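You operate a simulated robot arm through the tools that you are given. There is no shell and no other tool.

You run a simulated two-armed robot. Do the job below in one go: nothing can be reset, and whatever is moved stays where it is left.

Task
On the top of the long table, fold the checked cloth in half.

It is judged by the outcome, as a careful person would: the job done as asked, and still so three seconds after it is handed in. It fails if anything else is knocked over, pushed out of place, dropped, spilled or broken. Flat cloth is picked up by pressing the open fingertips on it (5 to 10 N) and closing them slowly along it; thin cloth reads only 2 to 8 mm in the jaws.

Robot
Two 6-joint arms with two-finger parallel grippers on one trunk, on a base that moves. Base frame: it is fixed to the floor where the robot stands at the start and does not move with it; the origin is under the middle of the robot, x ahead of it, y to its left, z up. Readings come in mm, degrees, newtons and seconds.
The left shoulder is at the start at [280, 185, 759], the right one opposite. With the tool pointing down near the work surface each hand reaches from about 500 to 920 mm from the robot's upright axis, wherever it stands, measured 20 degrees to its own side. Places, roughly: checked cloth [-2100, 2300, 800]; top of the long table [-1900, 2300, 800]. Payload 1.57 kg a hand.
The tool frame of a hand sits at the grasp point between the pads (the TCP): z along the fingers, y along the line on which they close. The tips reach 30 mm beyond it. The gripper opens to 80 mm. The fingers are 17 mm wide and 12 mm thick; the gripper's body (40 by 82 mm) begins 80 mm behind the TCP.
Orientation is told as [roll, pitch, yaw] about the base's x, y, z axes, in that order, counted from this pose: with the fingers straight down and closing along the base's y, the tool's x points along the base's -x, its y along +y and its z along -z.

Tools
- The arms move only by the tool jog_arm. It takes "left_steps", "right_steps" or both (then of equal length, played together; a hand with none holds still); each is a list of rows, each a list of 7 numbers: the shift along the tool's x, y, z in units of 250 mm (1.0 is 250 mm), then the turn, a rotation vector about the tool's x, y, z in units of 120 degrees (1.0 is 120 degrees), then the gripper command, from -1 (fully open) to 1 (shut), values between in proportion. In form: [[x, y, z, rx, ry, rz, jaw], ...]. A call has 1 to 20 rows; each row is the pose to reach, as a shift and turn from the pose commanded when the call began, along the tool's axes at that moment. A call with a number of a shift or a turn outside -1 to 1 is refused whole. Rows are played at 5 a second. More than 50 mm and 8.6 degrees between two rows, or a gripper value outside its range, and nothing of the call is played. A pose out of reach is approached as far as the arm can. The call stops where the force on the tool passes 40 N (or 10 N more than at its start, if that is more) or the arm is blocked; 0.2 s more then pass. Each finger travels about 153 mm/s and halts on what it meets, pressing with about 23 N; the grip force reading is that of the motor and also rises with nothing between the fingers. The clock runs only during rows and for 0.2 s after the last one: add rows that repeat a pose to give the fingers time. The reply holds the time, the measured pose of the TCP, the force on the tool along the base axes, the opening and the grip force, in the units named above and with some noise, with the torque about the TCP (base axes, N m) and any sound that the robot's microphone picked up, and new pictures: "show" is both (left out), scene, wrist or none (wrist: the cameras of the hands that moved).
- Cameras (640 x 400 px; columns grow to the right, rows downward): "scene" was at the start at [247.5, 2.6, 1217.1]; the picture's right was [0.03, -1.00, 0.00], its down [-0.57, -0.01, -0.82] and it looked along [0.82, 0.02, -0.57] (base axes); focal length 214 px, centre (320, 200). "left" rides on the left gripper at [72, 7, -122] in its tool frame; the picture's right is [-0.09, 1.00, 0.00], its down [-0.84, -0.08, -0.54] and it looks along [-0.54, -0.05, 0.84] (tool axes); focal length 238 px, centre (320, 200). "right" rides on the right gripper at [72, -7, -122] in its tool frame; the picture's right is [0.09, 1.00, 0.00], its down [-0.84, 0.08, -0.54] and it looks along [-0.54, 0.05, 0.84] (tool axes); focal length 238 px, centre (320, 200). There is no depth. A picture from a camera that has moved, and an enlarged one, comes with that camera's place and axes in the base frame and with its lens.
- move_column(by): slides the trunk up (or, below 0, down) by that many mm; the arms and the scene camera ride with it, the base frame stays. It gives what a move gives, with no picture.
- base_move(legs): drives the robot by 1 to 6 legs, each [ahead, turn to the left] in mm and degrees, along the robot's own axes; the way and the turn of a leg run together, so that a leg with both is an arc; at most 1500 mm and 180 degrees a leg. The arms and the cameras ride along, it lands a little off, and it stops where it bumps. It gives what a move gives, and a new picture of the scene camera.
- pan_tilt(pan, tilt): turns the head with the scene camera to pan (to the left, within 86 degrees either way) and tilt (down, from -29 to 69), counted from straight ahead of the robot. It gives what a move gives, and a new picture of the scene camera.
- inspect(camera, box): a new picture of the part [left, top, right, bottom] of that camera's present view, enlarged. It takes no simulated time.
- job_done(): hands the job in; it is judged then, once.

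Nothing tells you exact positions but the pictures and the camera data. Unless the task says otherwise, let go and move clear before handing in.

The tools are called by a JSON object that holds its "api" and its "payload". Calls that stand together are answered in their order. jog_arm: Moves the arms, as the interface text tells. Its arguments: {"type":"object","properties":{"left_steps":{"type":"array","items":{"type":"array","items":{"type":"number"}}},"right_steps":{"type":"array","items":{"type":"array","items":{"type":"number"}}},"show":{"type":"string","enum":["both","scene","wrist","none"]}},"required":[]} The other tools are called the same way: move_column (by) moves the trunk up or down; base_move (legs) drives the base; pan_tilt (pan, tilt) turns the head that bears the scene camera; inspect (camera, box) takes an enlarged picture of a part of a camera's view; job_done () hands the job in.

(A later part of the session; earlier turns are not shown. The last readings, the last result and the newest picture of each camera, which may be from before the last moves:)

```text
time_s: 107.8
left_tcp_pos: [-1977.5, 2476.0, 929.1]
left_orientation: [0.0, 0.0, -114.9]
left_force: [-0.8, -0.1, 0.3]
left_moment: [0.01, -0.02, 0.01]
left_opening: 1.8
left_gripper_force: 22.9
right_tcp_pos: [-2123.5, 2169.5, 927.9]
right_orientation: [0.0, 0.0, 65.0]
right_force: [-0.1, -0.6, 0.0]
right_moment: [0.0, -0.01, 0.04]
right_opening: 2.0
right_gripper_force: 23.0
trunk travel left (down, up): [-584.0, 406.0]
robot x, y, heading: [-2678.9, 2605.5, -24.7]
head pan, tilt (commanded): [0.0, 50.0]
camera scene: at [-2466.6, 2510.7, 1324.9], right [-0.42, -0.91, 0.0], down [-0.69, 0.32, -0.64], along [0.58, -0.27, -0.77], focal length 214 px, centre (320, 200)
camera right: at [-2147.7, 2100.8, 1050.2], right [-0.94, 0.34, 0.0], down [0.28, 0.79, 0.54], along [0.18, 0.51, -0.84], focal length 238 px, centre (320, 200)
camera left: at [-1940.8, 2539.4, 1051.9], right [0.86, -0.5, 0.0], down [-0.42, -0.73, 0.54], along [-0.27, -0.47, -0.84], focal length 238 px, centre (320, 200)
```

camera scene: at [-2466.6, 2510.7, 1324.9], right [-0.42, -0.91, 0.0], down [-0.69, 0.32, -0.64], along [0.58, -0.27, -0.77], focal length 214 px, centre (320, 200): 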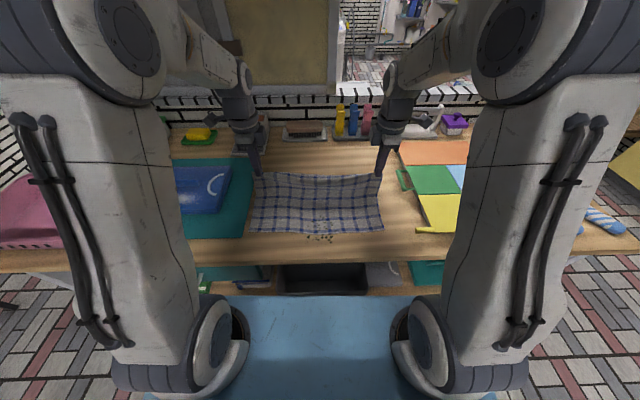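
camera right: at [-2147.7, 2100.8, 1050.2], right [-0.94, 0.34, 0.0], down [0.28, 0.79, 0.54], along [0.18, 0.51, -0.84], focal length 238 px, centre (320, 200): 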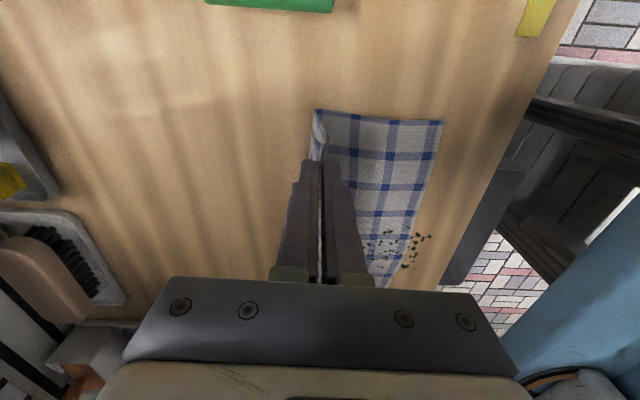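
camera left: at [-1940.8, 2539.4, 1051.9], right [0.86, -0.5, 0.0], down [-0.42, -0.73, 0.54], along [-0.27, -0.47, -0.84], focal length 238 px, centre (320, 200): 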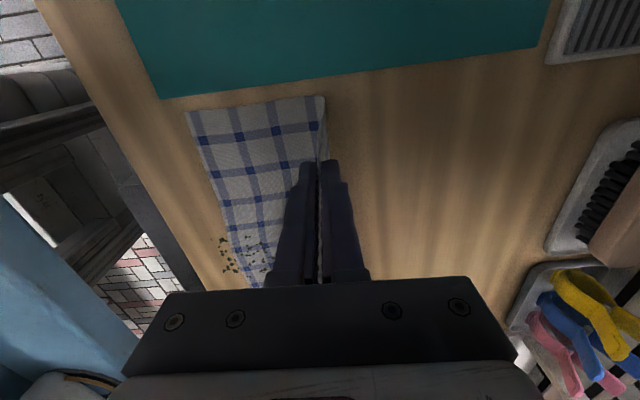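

The cloth's far half now hangs up from both hands, with the near half still lying. I check closely.

{"api": "inspect", "payload": {"camera": "scene", "box": [220, 140, 420, 265]}}

```text
3.20 times, centred on (320, 202) of scene
camera zoom: at [-2466.6, 2510.7, 1324.9], right [-0.42, -0.91, 0.0], down [-0.69, 0.32, -0.64], along [0.58, -0.27, -0.77], focal length 686 px, centre (320, 192)
```

zoom: 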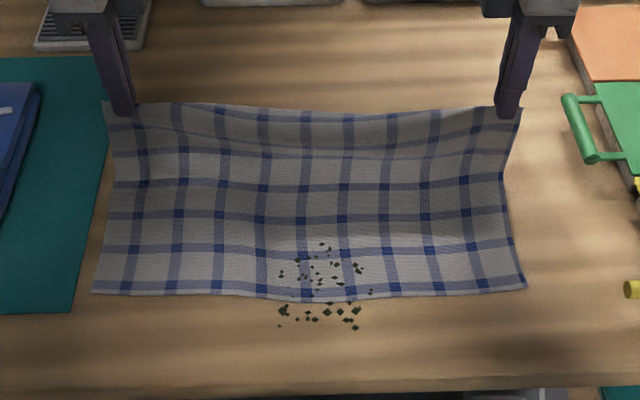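

{"api": "jog_arm", "payload": {"left_steps": [[0.003, -0.056, 0.004, 0, 0, 0, 1], [0.007, -0.112, 0.016, 0, 0, 0, 1], [0.01, -0.168, 0.036, 0, 0, 0, 1], [0.013, -0.22, 0.064, 0, 0, 0, 1], [0.016, -0.272, 0.1, 0, 0, 0, 1], [0.019, -0.32, 0.14, 0, 0, 0, 1], [0.021, -0.364, 0.18, 0, 0, 0, 1], [0.024, -0.404, 0.22, 0, 0, 0, 1], [0.024, -0.436, 0.256, 0, 0, 0, 1], [0.024, -0.46, 0.288, 0, 0, 0, 1], [0.024, -0.468, 0.304, 0, 0, 0, 1], [0.024, -0.468, 0.304, 0, 0, 0, 1]], "right_steps": [[-0.002, 0.056, 0.004, 0, 0, 0, 1], [-0.003, 0.112, 0.016, 0, 0, 0, 1], [-0.005, 0.168, 0.036, 0, 0, 0, 1], [-0.006, 0.22, 0.064, 0, 0, 0, 1], [-0.008, 0.272, 0.1, 0, 0, 0, 1], [-0.009, 0.32, 0.14, 0, 0, 0, 1], [-0.011, 0.364, 0.18, 0, 0, 0, 1], [-0.012, 0.404, 0.22, 0, 0, 0, 1], [-0.012, 0.436, 0.256, 0, 0, 0, 1], [-0.012, 0.46, 0.288, 0, 0, 0, 1], [-0.012, 0.468, 0.304, 0, 0, 0, 1], [-0.012, 0.468, 0.304, 0, 0, 0, 1]]}}

{"api": "inspect", "payload": {"camera": "scene", "box": [220, 140, 420, 265]}}

```text
time_s: 110.4
left_tcp_pos: [-2080.8, 2531.1, 853.0]
left_orientation: [0.1, 0.0, -114.9]
left_force: [0.6, -0.2, 1.0]
left_moment: [-0.04, 0.01, 0.01]
left_opening: 2.1
left_gripper_force: 22.9
right_tcp_pos: [-2228.9, 2219.3, 853.3]
right_orientation: [0.1, 0.0, 65.2]
right_force: [0.3, -0.3, -0.2]
right_moment: [0.01, -0.03, 0.0]
right_opening: 2.2
right_gripper_force: 22.9
trunk travel left (down, up): [-584.0, 406.0]
robot x, y, heading: [-2681.4, 2610.3, -24.9]
head pan, tilt (commanded): [0.0, 50.0]
camera scene: at [-2466.6, 2510.7, 1324.9], right [-0.42, -0.91, 0.0], down [-0.69, 0.32, -0.64], along [0.58, -0.27, -0.77], focal length 214 px, centre (320, 200)
camera right: at [-2253.4, 2152.3, 974.3], right [-0.94, 0.34, 0.0], down [0.28, 0.79, 0.54], along [0.18, 0.51, -0.84], focal length 238 px, centre (320, 200)
camera left: at [-2044.1, 2594.0, 975.5], right [0.86, -0.5, 0.0], down [-0.42, -0.73, 0.54], along [-0.27, -0.47, -0.84], focal length 238 px, centre (320, 200)
```

scene: 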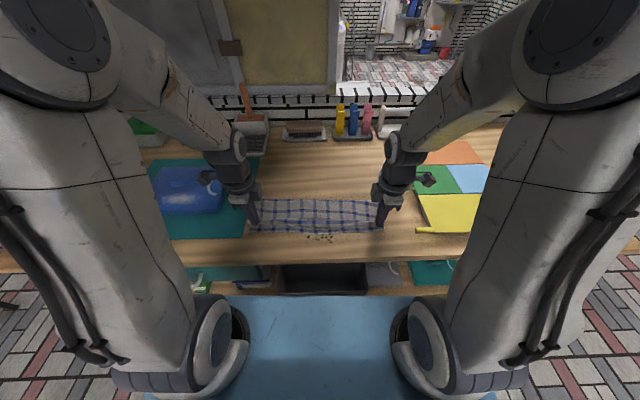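
right: 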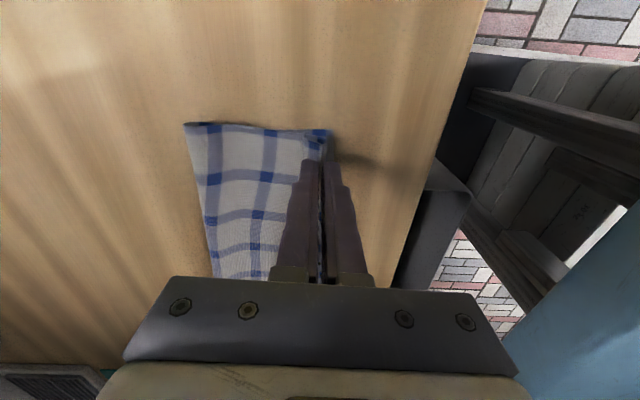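
left: 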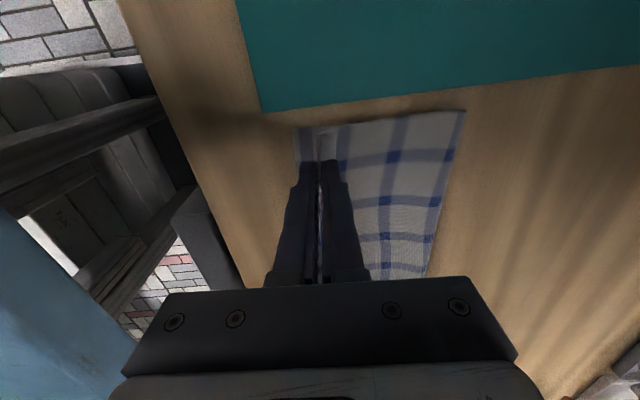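

```text
3.20 times, centred on (320, 202) of scene
camera zoom: at [-2466.6, 2510.7, 1324.9], right [-0.42, -0.91, 0.0], down [-0.69, 0.32, -0.64], along [0.58, -0.27, -0.77], focal length 686 px, centre (320, 192)
```

zoom: 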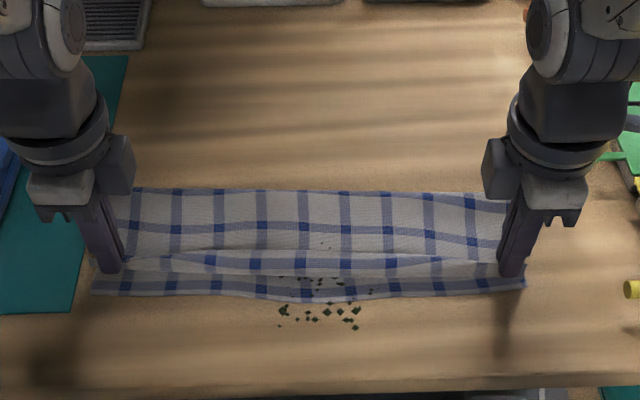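

The edge is over the near half with the flap pointing toward me. I lower the hands while drifting slightly forward so that the flap trails flat toward the near edge.

{"api": "jog_arm", "payload": {"left_steps": [[0, 0.012, 0.02, 0, 0, 0, 1], [0, 0.024, 0.04, 0, 0, 0, 1], [0, 0.036, 0.06, 0, 0, 0, 1], [0, 0.04, 0.072, 0, 0, 0, 1], [0, 0.04, 0.08, 0, 0, 0, 1], [0, 0.04, 0.08, 0, 0, 0, 1]], "right_steps": [[0, -0.012, 0.02, 0, 0, 0, 1], [0, -0.024, 0.04, 0, 0, 0, 1], [0, -0.036, 0.06, 0, 0, 0, 1], [0, -0.04, 0.072, 0, 0, 0, 1], [0, -0.04, 0.08, 0, 0, 0, 1], [0, -0.04, 0.08, 0, 0, 0, 1]]}}

{"api": "inspect", "payload": {"camera": "scene", "box": [220, 140, 420, 265]}}

```text
time_s: 111.8
left_tcp_pos: [-2072.6, 2526.2, 834.6]
left_orientation: [0.0, 0.0, -114.8]
left_force: [0.0, -0.6, 0.8]
left_moment: [-0.02, -0.01, -0.02]
left_opening: 2.3
left_gripper_force: 22.6
right_tcp_pos: [-2218.0, 2215.9, 833.1]
right_orientation: [-0.1, 0.0, 65.1]
right_force: [-0.3, 0.2, 12.9]
right_moment: [-0.11, -0.03, -0.03]
right_opening: 1.8
right_gripper_force: 23.2
trunk travel left (down, up): [-584.0, 406.0]
robot x, y, heading: [-2679.5, 2610.3, -24.8]
head pan, tilt (commanded): [0.0, 50.0]
camera scene: at [-2466.9, 2510.9, 1325.2], right [-0.42, -0.91, 0.0], down [-0.69, 0.32, -0.64], along [0.58, -0.27, -0.77], focal length 214 px, centre (320, 200)
camera right: at [-2244.0, 2148.5, 954.9], right [-0.94, 0.34, 0.0], down [0.28, 0.79, 0.54], along [0.18, 0.51, -0.84], focal length 238 px, centre (320, 200)
camera left: at [-2035.8, 2590.5, 957.0], right [0.86, -0.5, 0.0], down [-0.42, -0.73, 0.54], along [-0.27, -0.47, -0.84], focal length 238 px, centre (320, 200)
```

scene: 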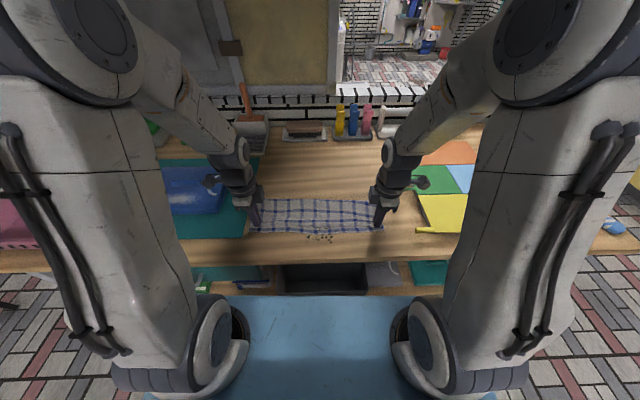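
right: 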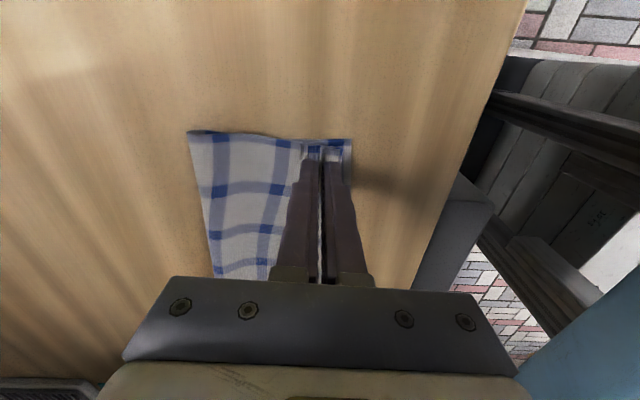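
left: 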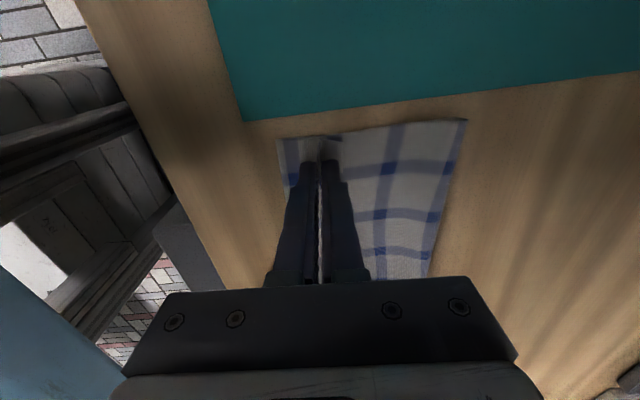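

```text
3.20 times, centred on (320, 202) of scene
camera zoom: at [-2466.9, 2510.9, 1325.2], right [-0.42, -0.91, 0.0], down [-0.69, 0.32, -0.64], along [0.58, -0.27, -0.77], focal length 686 px, centre (320, 192)
```

zoom: 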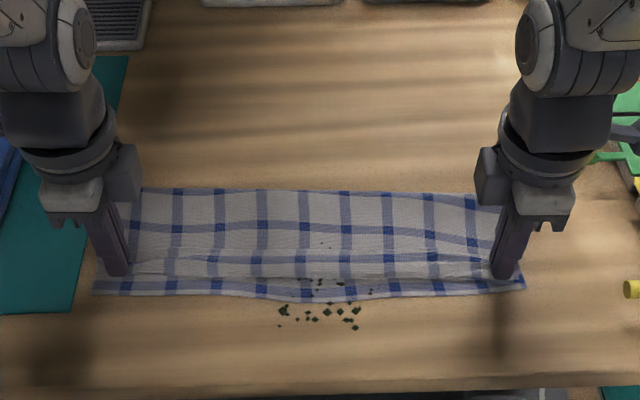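

The edge lies on the near half; I balance the pressure and open the fingers slowly so the pinched ridges spread out flat.

{"api": "jog_arm", "payload": {"left_steps": [[0, 0, 0.002, 0, 0, 0, 1], [0, 0, 0.002, 0, 0, 0, 0.92], [0, 0, 0.002, 0, 0, 0, 0.84], [0, 0, 0.002, 0, 0, 0, 0.76], [0, 0, 0.002, 0, 0, 0, 0.68], [0, 0, 0.002, 0, 0, 0, 0.6], [0, 0, 0.002, 0, 0, 0, 0.52], [0, 0, 0.002, 0, 0, 0, 0.44], [0, 0, 0.002, 0, 0, 0, 0.4], [0, 0, -0.01, 0, 0, 0, 0.4], [0, 0, -0.06, 0, 0, 0, 0.4], [0, 0, -0.12, 0, 0, 0, 0.4], [0, 0, -0.2, 0, 0, 0, 0.4]], "right_steps": [[0, 0, -0.005, 0, 0, 0, 1], [0, 0, -0.005, 0, 0, 0, 0.92], [0, 0, -0.005, 0, 0, 0, 0.84], [0, 0, -0.005, 0, 0, 0, 0.76], [0, 0, -0.005, 0, 0, 0, 0.68], [0, 0, -0.005, 0, 0, 0, 0.6], [0, 0, -0.005, 0, 0, 0, 0.52], [0, 0, -0.005, 0, 0, 0, 0.44], [0, 0, -0.005, 0, 0, 0, 0.4], [0, 0, -0.015, 0, 0, 0, 0.4], [0, 0, -0.06, 0, 0, 0, 0.4], [0, 0, -0.12, 0, 0, 0, 0.4], [0, 0, -0.2, 0, 0, 0, 0.4]]}}

{"api": "inspect", "payload": {"camera": "scene", "box": [220, 140, 420, 265]}}

```text
time_s: 114.6
left_tcp_pos: [-2071.2, 2528.3, 884.4]
left_orientation: [-0.1, 0.0, -115.0]
left_force: [0.1, 0.2, -0.4]
left_moment: [0.03, -0.01, 0.03]
left_opening: 23.9
left_gripper_force: 0.0
right_tcp_pos: [-2219.9, 2215.8, 883.1]
right_orientation: [0.2, -0.1, 65.1]
right_force: [-0.6, -1.0, -0.9]
right_moment: [-0.02, 0.02, 0.03]
right_opening: 24.1
right_gripper_force: 0.0
trunk travel left (down, up): [-584.0, 406.0]
robot x, y, heading: [-2678.4, 2609.9, -24.7]
head pan, tilt (commanded): [0.0, 50.0]
camera scene: at [-2466.3, 2510.5, 1324.8], right [-0.42, -0.91, 0.0], down [-0.69, 0.32, -0.64], along [0.58, -0.27, -0.77], focal length 214 px, centre (320, 200)
camera right: at [-2243.5, 2149.0, 1004.6], right [-0.94, 0.34, 0.0], down [0.28, 0.79, 0.54], along [0.18, 0.51, -0.84], focal length 238 px, centre (320, 200)
camera left: at [-2035.2, 2589.9, 1007.1], right [0.86, -0.5, 0.0], down [-0.42, -0.73, 0.54], along [-0.27, -0.47, -0.84], focal length 238 px, centre (320, 200)
```

scene: 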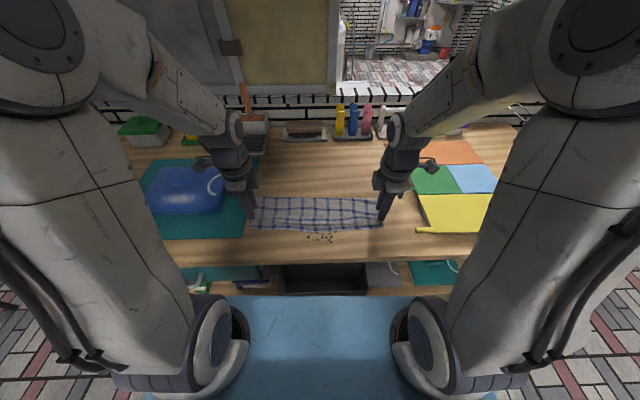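
right: 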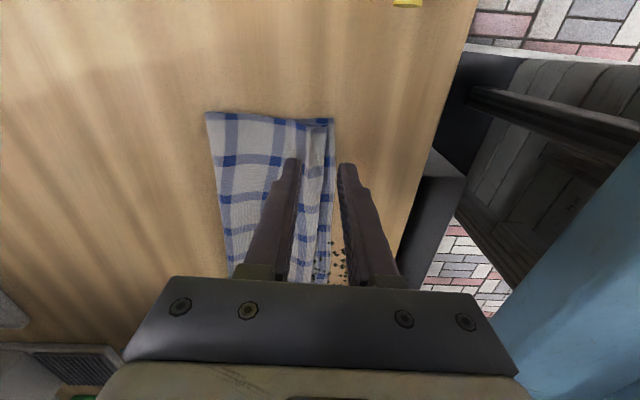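
left: 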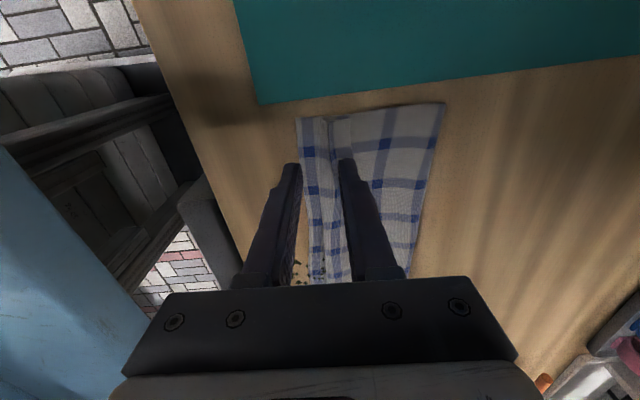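

```text
3.20 times, centred on (320, 202) of scene
camera zoom: at [-2466.3, 2510.5, 1324.8], right [-0.42, -0.91, 0.0], down [-0.69, 0.32, -0.64], along [0.58, -0.27, -0.77], focal length 686 px, centre (320, 192)
```

zoom: 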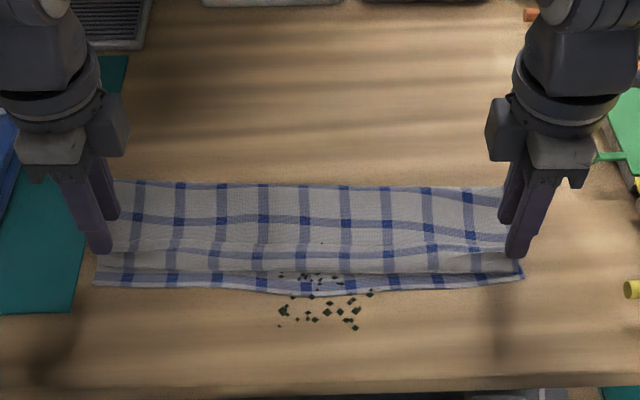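

Released. I raise the hands clear to view the fold result properly.

{"api": "jog_arm", "payload": {"left_steps": [[0.04, 0, -0.1, 0, 0, 0, 0.4], [0.08, 0, -0.25, 0, 0, 0, 0.4], [0.16, 0, -0.4, 0, 0, 0, 0.4], [0.24, 0, -0.5, 0, 0, 0, 0.4], [0.24, 0, -0.5, 0, 0, 0, 0.4]], "right_steps": [[0.04, 0, -0.1, 0, 0, 0, 0.4], [0.08, 0, -0.25, 0, 0, 0, 0.4], [0.16, 0, -0.4, 0, 0, 0, 0.4], [0.24, 0, -0.5, 0, 0, 0, 0.4], [0.24, 0, -0.5, 0, 0, 0, 0.4]]}}

{"api": "inspect", "payload": {"camera": "scene", "box": [240, 165, 400, 265]}}

{"api": "inspect", "payload": {"camera": "left", "box": [200, 60, 480, 235]}}

{"api": "inspect", "payload": {"camera": "right", "box": [160, 60, 440, 235]}}

```text
time_s: 115.8
left_tcp_pos: [-2047.1, 2581.7, 1009.8]
left_orientation: [0.0, 0.1, -115.0]
left_force: [-0.6, -1.1, 0.0]
left_moment: [-0.01, -0.02, 0.0]
left_opening: 23.9
left_gripper_force: 0.1
right_tcp_pos: [-2245.1, 2162.2, 1006.9]
right_orientation: [0.1, -0.1, 65.1]
right_force: [0.1, 0.0, 1.0]
right_moment: [0.0, -0.03, -0.02]
right_opening: 23.9
right_gripper_force: 0.1
trunk travel left (down, up): [-584.0, 406.0]
robot x, y, heading: [-2684.7, 2613.2, -24.7]
head pan, tilt (commanded): [0.0, 50.0]
camera scene: at [-2466.6, 2510.7, 1324.9], right [-0.42, -0.91, 0.0], down [-0.69, 0.32, -0.64], along [0.58, -0.27, -0.77], focal length 214 px, centre (320, 200)
camera right: at [-2269.3, 2095.1, 1128.9], right [-0.94, 0.34, 0.0], down [0.28, 0.79, 0.54], along [0.18, 0.51, -0.84], focal length 238 px, centre (320, 200)
camera left: at [-2010.5, 2645.7, 1131.9], right [0.86, -0.5, 0.0], down [-0.42, -0.73, 0.54], along [-0.27, -0.47, -0.84], focal length 238 px, centre (320, 200)
```

scene: 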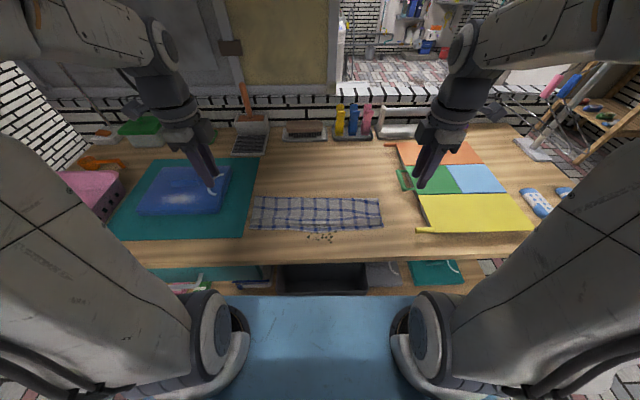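
right: 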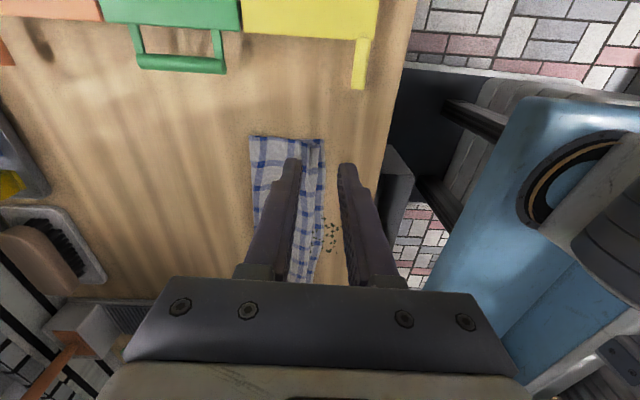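
left: 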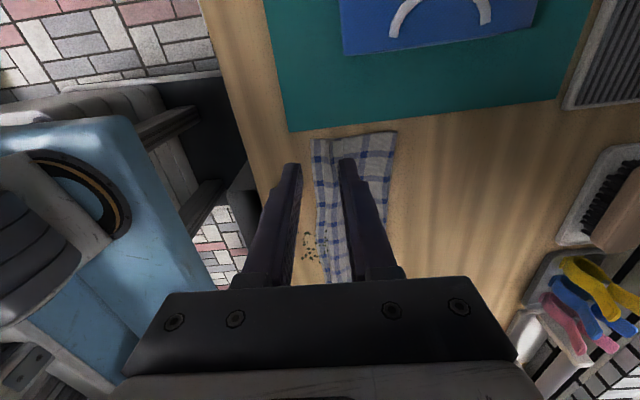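

```text
4.00 times, centred on (320, 215) of scene
camera zoom: at [-2466.6, 2510.7, 1324.9], right [-0.42, -0.91, 0.0], down [-0.69, 0.32, -0.64], along [0.58, -0.27, -0.77], focal length 858 px, centre (320, 140)
```

zoom: 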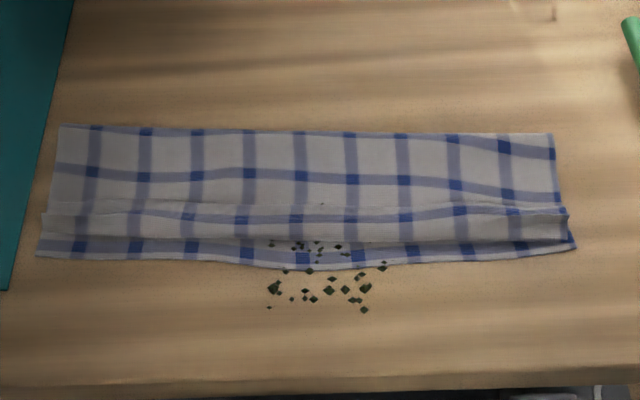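

```text
2.29 times, centred on (340, 148) of left
camera zoom: at [-2010.5, 2645.7, 1131.9], right [0.86, -0.5, 0.0], down [-0.42, -0.73, 0.54], along [-0.27, -0.47, -0.84], focal length 545 px, centre (274, 320)
```

zoom: 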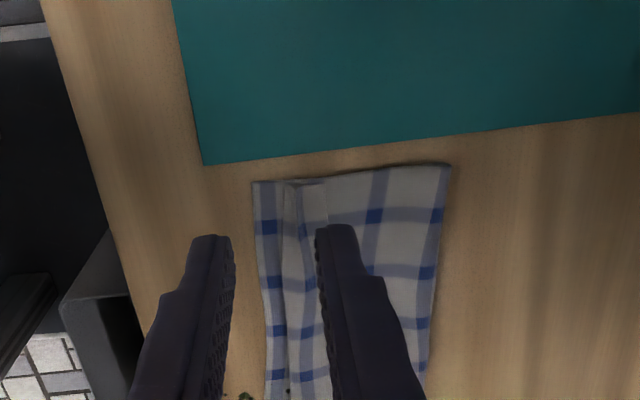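

```text
2.29 times, centred on (300, 148) of right
camera zoom: at [-2269.3, 2095.1, 1128.9], right [-0.94, 0.34, 0.0], down [0.28, 0.79, 0.54], along [0.18, 0.51, -0.84], focal length 545 px, centre (366, 320)
```

zoom: 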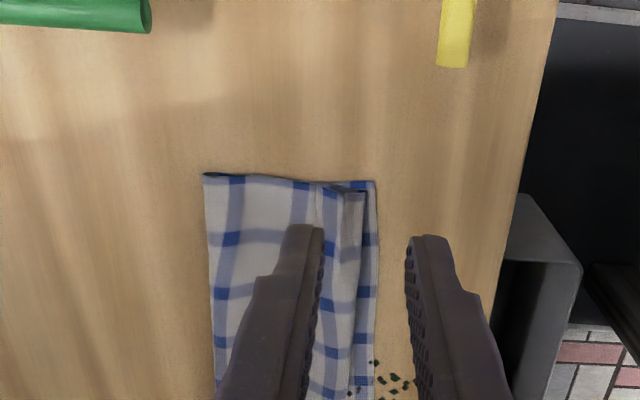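

The cloth is folded, but the top layer's edge ends short and may be tucked or pleated. I zoom in more closely.

{"api": "inspect", "payload": {"camera": "scene", "box": [245, 190, 325, 240]}}

{"api": "inspect", "payload": {"camera": "scene", "box": [315, 190, 395, 240]}}

{"api": "inspect", "payload": {"camera": "left", "box": [290, 120, 410, 195]}}

{"api": "inspect", "payload": {"camera": "right", "box": [240, 120, 360, 195]}}

```text
8.00 times, centred on (285, 215) of scene
camera zoom: at [-2466.6, 2510.7, 1324.9], right [-0.42, -0.91, 0.0], down [-0.69, 0.32, -0.64], along [0.58, -0.27, -0.77], focal length 1716 px, centre (600, 80)
```

zoom: 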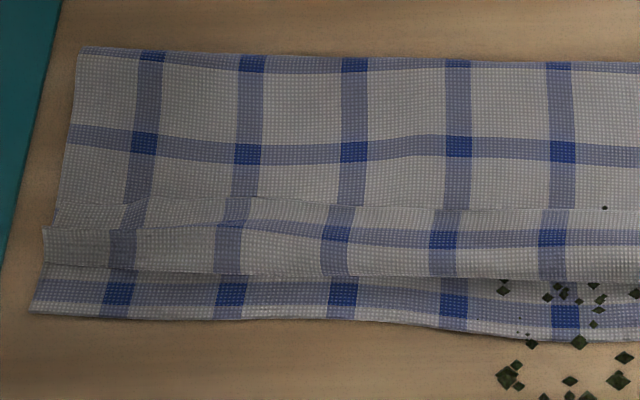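

```text
8.00 times, centred on (355, 215) of scene
camera zoom: at [-2466.6, 2510.7, 1324.9], right [-0.42, -0.91, 0.0], down [-0.69, 0.32, -0.64], along [0.58, -0.27, -0.77], focal length 1716 px, centre (40, 80)
```

zoom: 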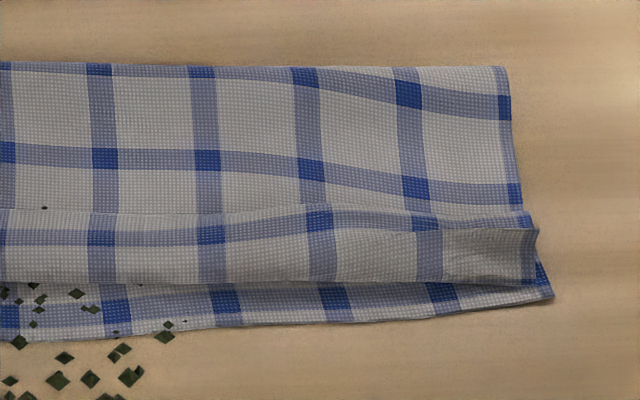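

```text
5.33 times, centred on (350, 158) of left
camera zoom: at [-2010.5, 2645.7, 1131.9], right [0.86, -0.5, 0.0], down [-0.42, -0.73, 0.54], along [-0.27, -0.47, -0.84], focal length 1271 px, centre (160, 427)
```

zoom: 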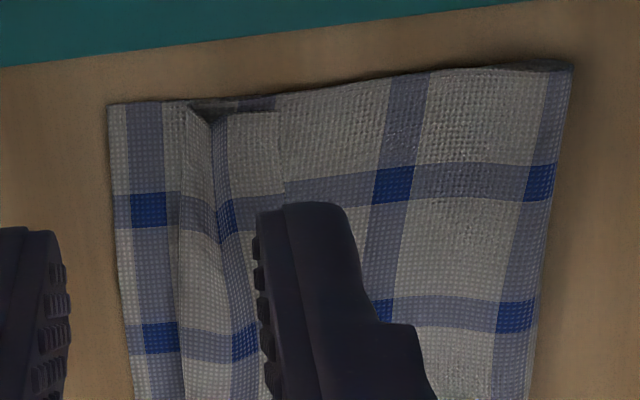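

```text
5.33 times, centred on (300, 158) of right
camera zoom: at [-2269.3, 2095.1, 1128.9], right [-0.94, 0.34, 0.0], down [0.28, 0.79, 0.54], along [0.18, 0.51, -0.84], focal length 1271 px, centre (427, 427)
```

zoom: 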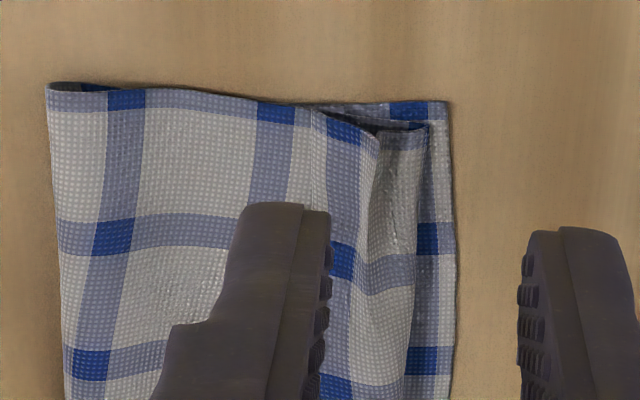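

The top layer's last ~30 mm strip is folded back on itself (free edge pointing away from me). I'll pinch that strip near both ends, lift it over toward me and let it drop flat; first I position the hands above it with a small opening.

{"api": "jog_arm", "payload": {"left_steps": [[-0.067, 0.012, 0.14, 0, 0, 0, 0.65], [-0.134, 0.024, 0.28, 0, 0, 0, 0.65], [-0.2, 0.036, 0.42, 0, 0, 0, 0.65], [-0.267, 0.046, 0.567, 0, 0, 0, 0.65], [-0.267, 0.046, 0.567, 0, 0, 0, 0.65]], "right_steps": [[-0.062, -0.009, 0.14, 0, 0, 0, 0.65], [-0.124, -0.018, 0.28, 0, 0, 0, 0.65], [-0.186, -0.026, 0.42, 0, 0, 0, 0.65], [-0.248, -0.034, 0.556, 0, 0, 0, 0.65], [-0.248, -0.034, 0.556, 0, 0, 0, 0.65]]}}

{"api": "inspect", "payload": {"camera": "left", "box": [240, 80, 480, 230]}}

{"api": "inspect", "payload": {"camera": "right", "box": [160, 80, 400, 230]}}

```text
time_s: 117.0
left_tcp_pos: [-2063.1, 2514.1, 865.8]
left_orientation: [0.0, 0.0, -114.8]
left_force: [1.5, -0.3, 0.0]
left_moment: [0.0, 0.0, -0.01]
left_opening: 13.7
left_gripper_force: 0.1
right_tcp_pos: [-2213.6, 2215.7, 867.0]
right_orientation: [0.1, 0.0, 65.1]
right_force: [0.6, 0.0, -0.2]
right_moment: [0.04, -0.01, 0.03]
right_opening: 13.9
right_gripper_force: 0.1
trunk travel left (down, up): [-584.0, 406.0]
robot x, y, heading: [-2680.7, 2611.1, -25.1]
head pan, tilt (commanded): [0.0, 50.0]
camera scene: at [-2466.5, 2510.6, 1324.8], right [-0.42, -0.91, 0.0], down [-0.69, 0.32, -0.64], along [0.58, -0.27, -0.77], focal length 214 px, centre (320, 200)
camera right: at [-2237.2, 2148.3, 988.6], right [-0.94, 0.34, 0.0], down [0.28, 0.79, 0.54], along [0.18, 0.51, -0.84], focal length 238 px, centre (320, 200)
camera left: at [-2027.2, 2577.6, 988.4], right [0.86, -0.5, 0.0], down [-0.42, -0.73, 0.54], along [-0.27, -0.47, -0.84], focal length 238 px, centre (320, 200)
```

scene: 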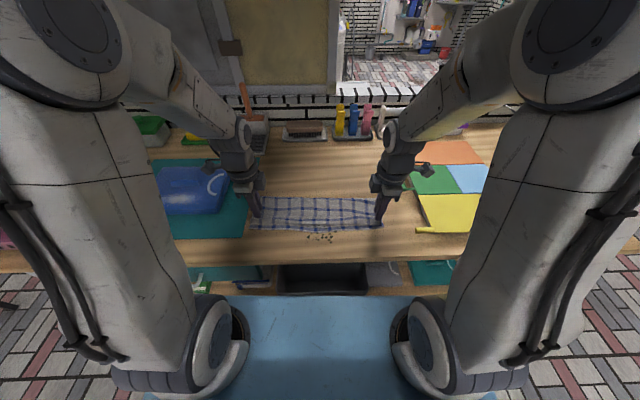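
right: 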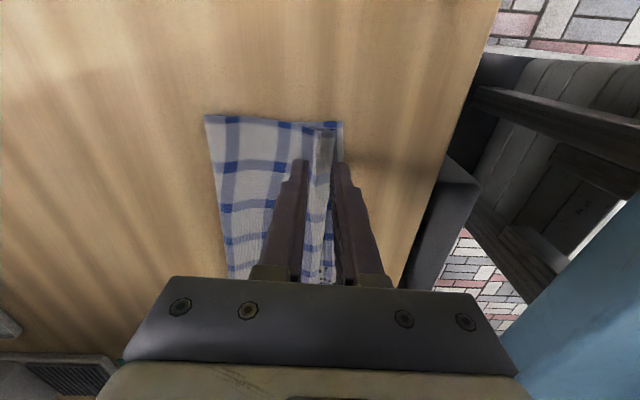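
left: 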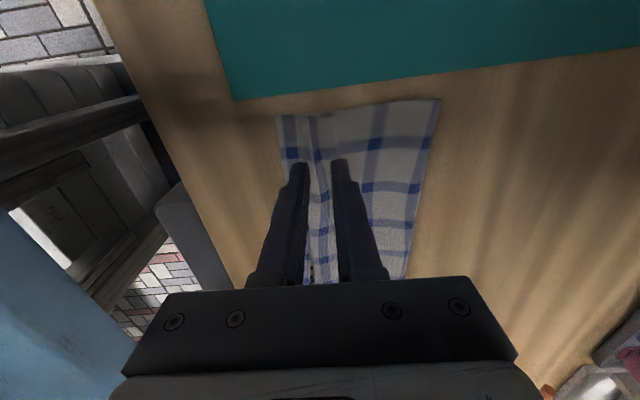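

```text
2.67 times, centred on (360, 155) of left
camera zoom: at [-2027.2, 2577.6, 988.4], right [0.86, -0.5, 0.0], down [-0.42, -0.73, 0.54], along [-0.27, -0.47, -0.84], focal length 636 px, centre (213, 320)
```

zoom: 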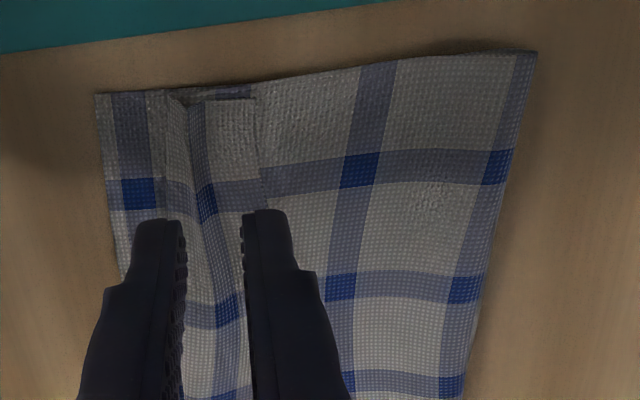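

```text
2.67 times, centred on (280, 155) of right
camera zoom: at [-2237.2, 2148.3, 988.6], right [-0.94, 0.34, 0.0], down [0.28, 0.79, 0.54], along [0.18, 0.51, -0.84], focal length 636 px, centre (427, 320)
```

zoom: 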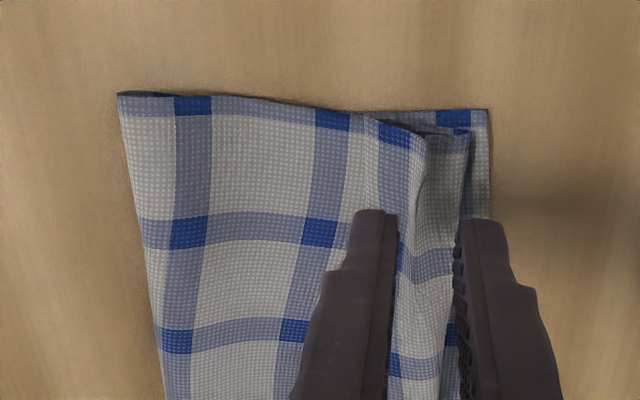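

The flap is clear now: about 28 mm wide, straddled by the jaws. I descend in small steps until light contact.

{"api": "jog_arm", "payload": {"left_steps": [[0, 0.006, 0.05, 0, 0, 0, 0.65], [0, 0.006, 0.09, 0, 0, 0, 0.65], [0, 0.006, 0.108, 0, 0, 0, 0.65], [0, 0.006, 0.116, 0, 0, 0, 0.65], [0, 0.006, 0.116, 0, 0, 0, 0.65]], "right_steps": [[0, -0.012, 0.05, 0, 0, 0, 0.65], [0, -0.012, 0.09, 0, 0, 0, 0.65], [0, -0.012, 0.112, 0, 0, 0, 0.65], [0, -0.012, 0.12, 0, 0, 0, 0.65], [0, -0.012, 0.12, 0, 0, 0, 0.65]], "show": "none"}}

```text
time_s: 118.2
left_tcp_pos: [-2062.8, 2515.2, 838.0]
left_orientation: [0.0, 0.0, -114.9]
left_force: [-0.9, -0.5, 0.3]
left_moment: [0.01, 0.0, 0.0]
left_opening: 14.0
left_gripper_force: 0.1
right_tcp_pos: [-2207.7, 2212.7, 839.6]
right_orientation: [0.1, 0.0, 65.1]
right_force: [-0.6, -0.5, 0.4]
right_moment: [0.01, -0.01, 0.0]
right_opening: 14.1
right_gripper_force: 0.0
trunk travel left (down, up): [-584.0, 406.0]
robot x, y, heading: [-2680.5, 2612.5, -24.8]
head pan, tilt (commanded): [0.0, 50.0]
```

{"api": "jog_arm", "payload": {"left_steps": [[0, 0, 0.006, 0, 0, 0, 0.65], [0, 0, 0.014, 0, 0, 0, 0.65], [0, 0, 0.014, 0, 0, 0, 0.65]], "right_steps": [[0, 0, 0.008, 0, 0, 0, 0.65], [0, 0, 0.018, 0, 0, 0, 0.65], [0, 0, 0.018, 0, 0, 0, 0.65]], "show": "none"}}

```text
time_s: 119.0
left_tcp_pos: [-2062.6, 2515.9, 835.1]
left_orientation: [0.0, 0.1, -114.9]
left_force: [-0.2, -1.1, 0.4]
left_moment: [-0.03, -0.03, -0.01]
left_opening: 14.1
left_gripper_force: 0.0
right_tcp_pos: [-2208.0, 2213.8, 834.0]
right_orientation: [0.1, 0.0, 65.0]
right_force: [-0.6, 0.7, 0.5]
right_moment: [-0.01, -0.03, 0.03]
right_opening: 13.9
right_gripper_force: 0.1
trunk travel left (down, up): [-584.0, 406.0]
robot x, y, heading: [-2683.8, 2611.8, -25.0]
head pan, tilt (commanded): [0.0, 50.0]
```

{"api": "jog_arm", "payload": {"left_steps": [[0, 0, 0.006, 0, 0, 0, 0.65], [0, 0, 0.008, 0, 0, 0, 0.65], [0, 0, 0.008, 0, 0, 0, 0.65]], "right_steps": [[0, 0, 0.003, 0, 0, 0, 0.65], [0, 0, 0.004, 0, 0, 0, 0.65], [0, 0, 0.004, 0, 0, 0, 0.65]], "show": "none"}}

```text
time_s: 119.8
left_tcp_pos: [-2062.1, 2514.8, 832.9]
left_orientation: [0.0, 0.1, -114.9]
left_force: [1.2, 1.3, 6.3]
left_moment: [0.01, -0.04, 0.01]
left_opening: 14.2
left_gripper_force: 0.0
right_tcp_pos: [-2208.9, 2213.3, 834.3]
right_orientation: [-0.1, 0.0, 65.0]
right_force: [-0.4, -0.5, 3.6]
right_moment: [-0.03, -0.01, -0.02]
right_opening: 14.3
right_gripper_force: 0.0
trunk travel left (down, up): [-584.0, 406.0]
robot x, y, heading: [-2683.8, 2611.7, -25.0]
head pan, tilt (commanded): [0.0, 50.0]
```

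Light contact (4–6 N) on both. I close slowly to pinch only the top strip.

{"api": "jog_arm", "payload": {"left_steps": [[0, 0, 0, 0, 0, 0, 0.69], [0, 0, 0, 0, 0, 0, 0.73], [0, 0, 0, 0, 0, 0, 0.77], [0, 0, 0, 0, 0, 0, 0.81], [0, 0, 0, 0, 0, 0, 0.85], [0, 0, 0, 0, 0, 0, 0.89], [0, 0, 0, 0, 0, 0, 0.93], [0, 0, 0, 0, 0, 0, 1], [0, 0, 0, 0, 0, 0, 1], [0, 0, 0, 0, 0, 0, 1]], "right_steps": [[0, 0, 0.001, 0, 0, 0, 0.69], [0, 0, 0.001, 0, 0, 0, 0.73], [0, 0, 0.001, 0, 0, 0, 0.77], [0, 0, 0.001, 0, 0, 0, 0.81], [0, 0, 0.001, 0, 0, 0, 0.85], [0, 0, 0.001, 0, 0, 0, 0.89], [0, 0, 0.001, 0, 0, 0, 0.93], [0, 0, 0.001, 0, 0, 0, 1], [0, 0, 0.001, 0, 0, 0, 1], [0, 0, 0.001, 0, 0, 0, 1]], "show": "wrist"}}

{"api": "inspect", "payload": {"camera": "scene", "box": [240, 165, 400, 265]}}

```text
time_s: 122.0
left_tcp_pos: [-2062.0, 2514.4, 832.2]
left_orientation: [-0.1, 0.1, -114.9]
left_force: [-1.0, -0.6, 8.7]
left_moment: [-0.02, -0.03, -0.01]
left_opening: 1.9
left_gripper_force: 23.3
right_tcp_pos: [-2208.0, 2214.1, 833.4]
right_orientation: [-0.1, 0.0, 65.1]
right_force: [1.0, 0.0, 6.0]
right_moment: [-0.02, -0.06, 0.0]
right_opening: 2.1
right_gripper_force: 23.0
trunk travel left (down, up): [-584.0, 406.0]
robot x, y, heading: [-2679.5, 2613.6, -24.8]
head pan, tilt (commanded): [0.0, 50.0]
camera right: at [-2232.9, 2145.9, 955.1], right [-0.94, 0.34, 0.0], down [0.28, 0.79, 0.54], along [0.18, 0.51, -0.84], focal length 238 px, centre (320, 200)
camera left: at [-2026.5, 2577.8, 955.2], right [0.86, -0.5, 0.0], down [-0.42, -0.73, 0.54], along [-0.27, -0.47, -0.84], focal length 238 px, centre (320, 200)
```

right: 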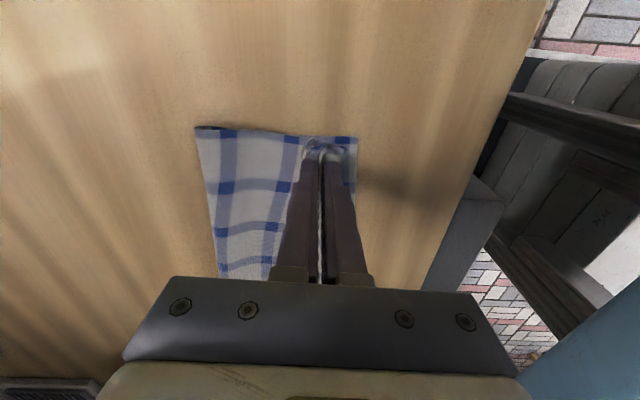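
left: 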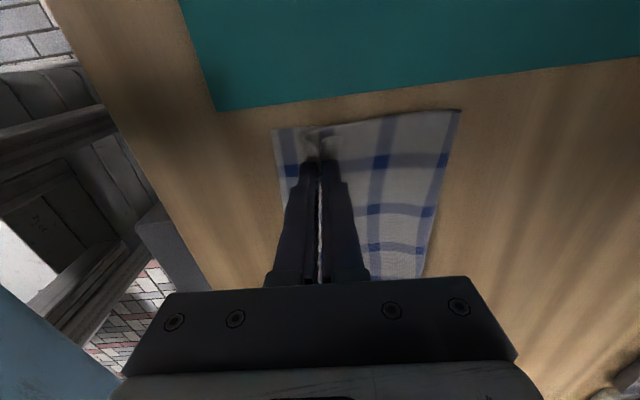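

```text
4.00 times, centred on (320, 215) of scene
camera zoom: at [-2467.0, 2510.8, 1325.0], right [-0.42, -0.91, 0.0], down [-0.69, 0.32, -0.64], along [0.58, -0.27, -0.77], focal length 858 px, centre (320, 140)
```

zoom: 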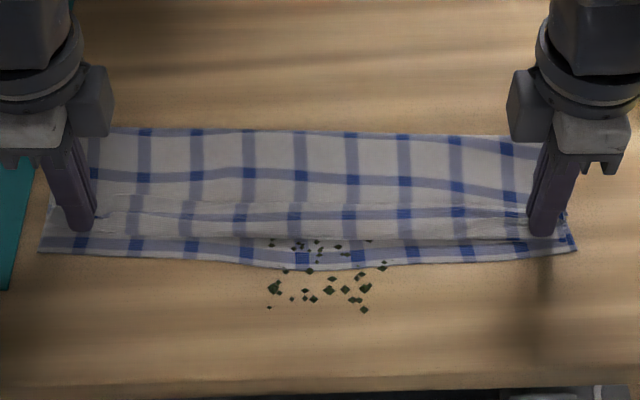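

Both hold about 2 mm of cloth. I lift 30 mm and look at what came up.

{"api": "jog_arm", "payload": {"left_steps": [[0, 0, -0.02, 0, 0, 0, 1], [0, 0, -0.05, 0, 0, 0, 1], [0, 0, -0.09, 0, 0, 0, 1], [0, 0, -0.12, 0, 0, 0, 1], [0, 0, -0.12, 0, 0, 0, 1]], "right_steps": [[0, 0, -0.02, 0, 0, 0, 1], [0, 0, -0.05, 0, 0, 0, 1], [0, 0, -0.09, 0, 0, 0, 1], [0, 0, -0.12, 0, 0, 0, 1], [0, 0, -0.12, 0, 0, 0, 1]], "show": "wrist"}}

{"api": "inspect", "payload": {"camera": "scene", "box": [240, 165, 400, 265]}}

{"api": "inspect", "payload": {"camera": "left", "box": [240, 80, 480, 230]}}

{"api": "inspect", "payload": {"camera": "right", "box": [160, 80, 400, 230]}}

```text
time_s: 123.2
left_tcp_pos: [-2062.4, 2515.0, 862.2]
left_orientation: [0.0, 0.1, -114.9]
left_force: [0.5, 0.0, -0.5]
left_moment: [-0.02, 0.01, -0.03]
left_opening: 2.0
left_gripper_force: 22.7
right_tcp_pos: [-2208.6, 2215.3, 863.6]
right_orientation: [0.1, 0.0, 65.1]
right_force: [0.7, -0.4, -0.3]
right_moment: [0.01, 0.0, 0.02]
right_opening: 2.0
right_gripper_force: 23.1
trunk travel left (down, up): [-584.0, 406.0]
robot x, y, heading: [-2685.3, 2608.1, -24.9]
head pan, tilt (commanded): [0.0, 50.0]
camera right: at [-2232.8, 2146.4, 985.5], right [-0.94, 0.34, 0.0], down [0.28, 0.79, 0.54], along [0.18, 0.51, -0.84], focal length 238 px, centre (320, 200)
camera left: at [-2025.8, 2578.0, 985.1], right [0.86, -0.5, 0.0], down [-0.42, -0.73, 0.54], along [-0.27, -0.47, -0.84], focal length 238 px, centre (320, 200)
```

right: 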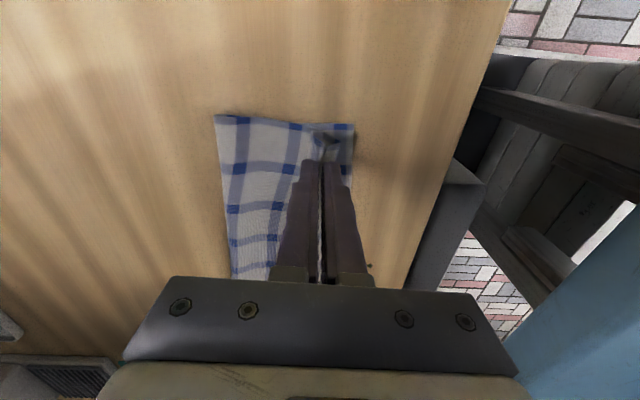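
left: 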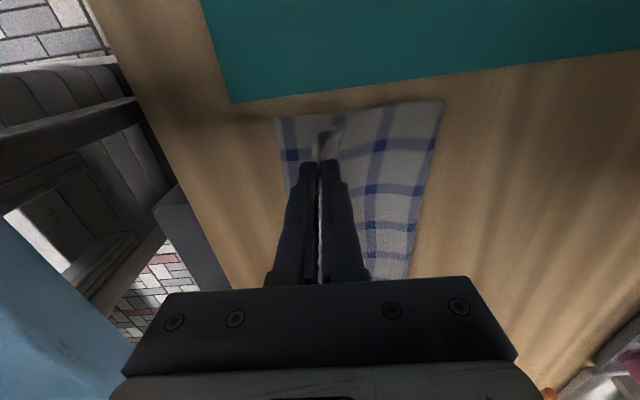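

```text
4.00 times, centred on (320, 215) of scene
camera zoom: at [-2466.6, 2510.7, 1324.9], right [-0.42, -0.91, 0.0], down [-0.69, 0.32, -0.64], along [0.58, -0.27, -0.77], focal length 858 px, centre (320, 140)
```

zoom: 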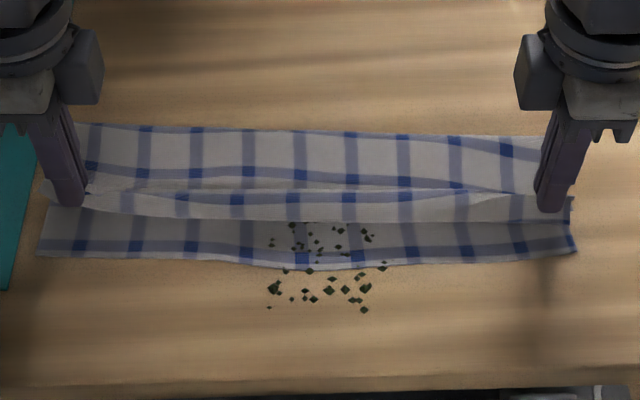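

```text
2.67 times, centred on (360, 155) of left
camera zoom: at [-2025.8, 2578.0, 985.1], right [0.86, -0.5, 0.0], down [-0.42, -0.73, 0.54], along [-0.27, -0.47, -0.84], focal length 636 px, centre (213, 320)
```

zoom: 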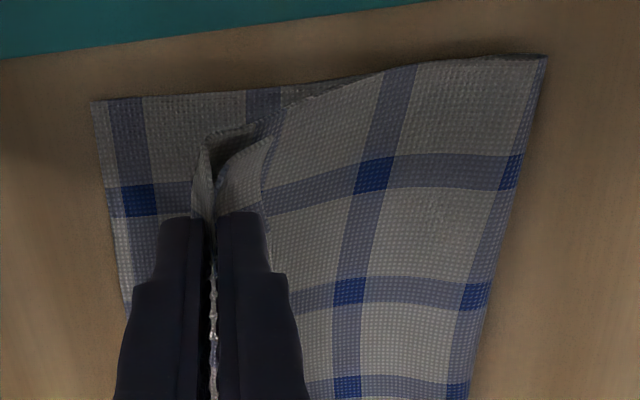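

```text
2.67 times, centred on (280, 155) of right
camera zoom: at [-2232.8, 2146.4, 985.5], right [-0.94, 0.34, 0.0], down [0.28, 0.79, 0.54], along [0.18, 0.51, -0.84], focal length 636 px, centre (427, 320)
```

zoom: 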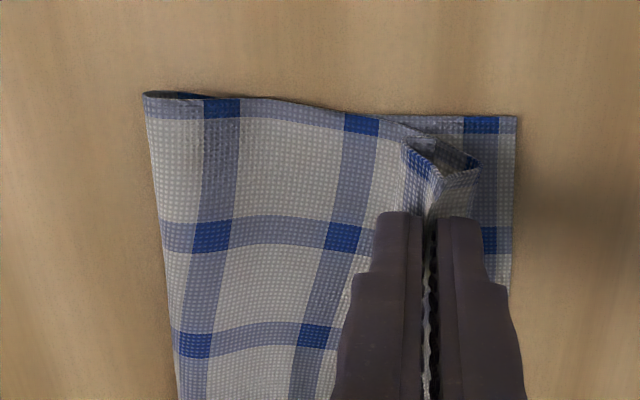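

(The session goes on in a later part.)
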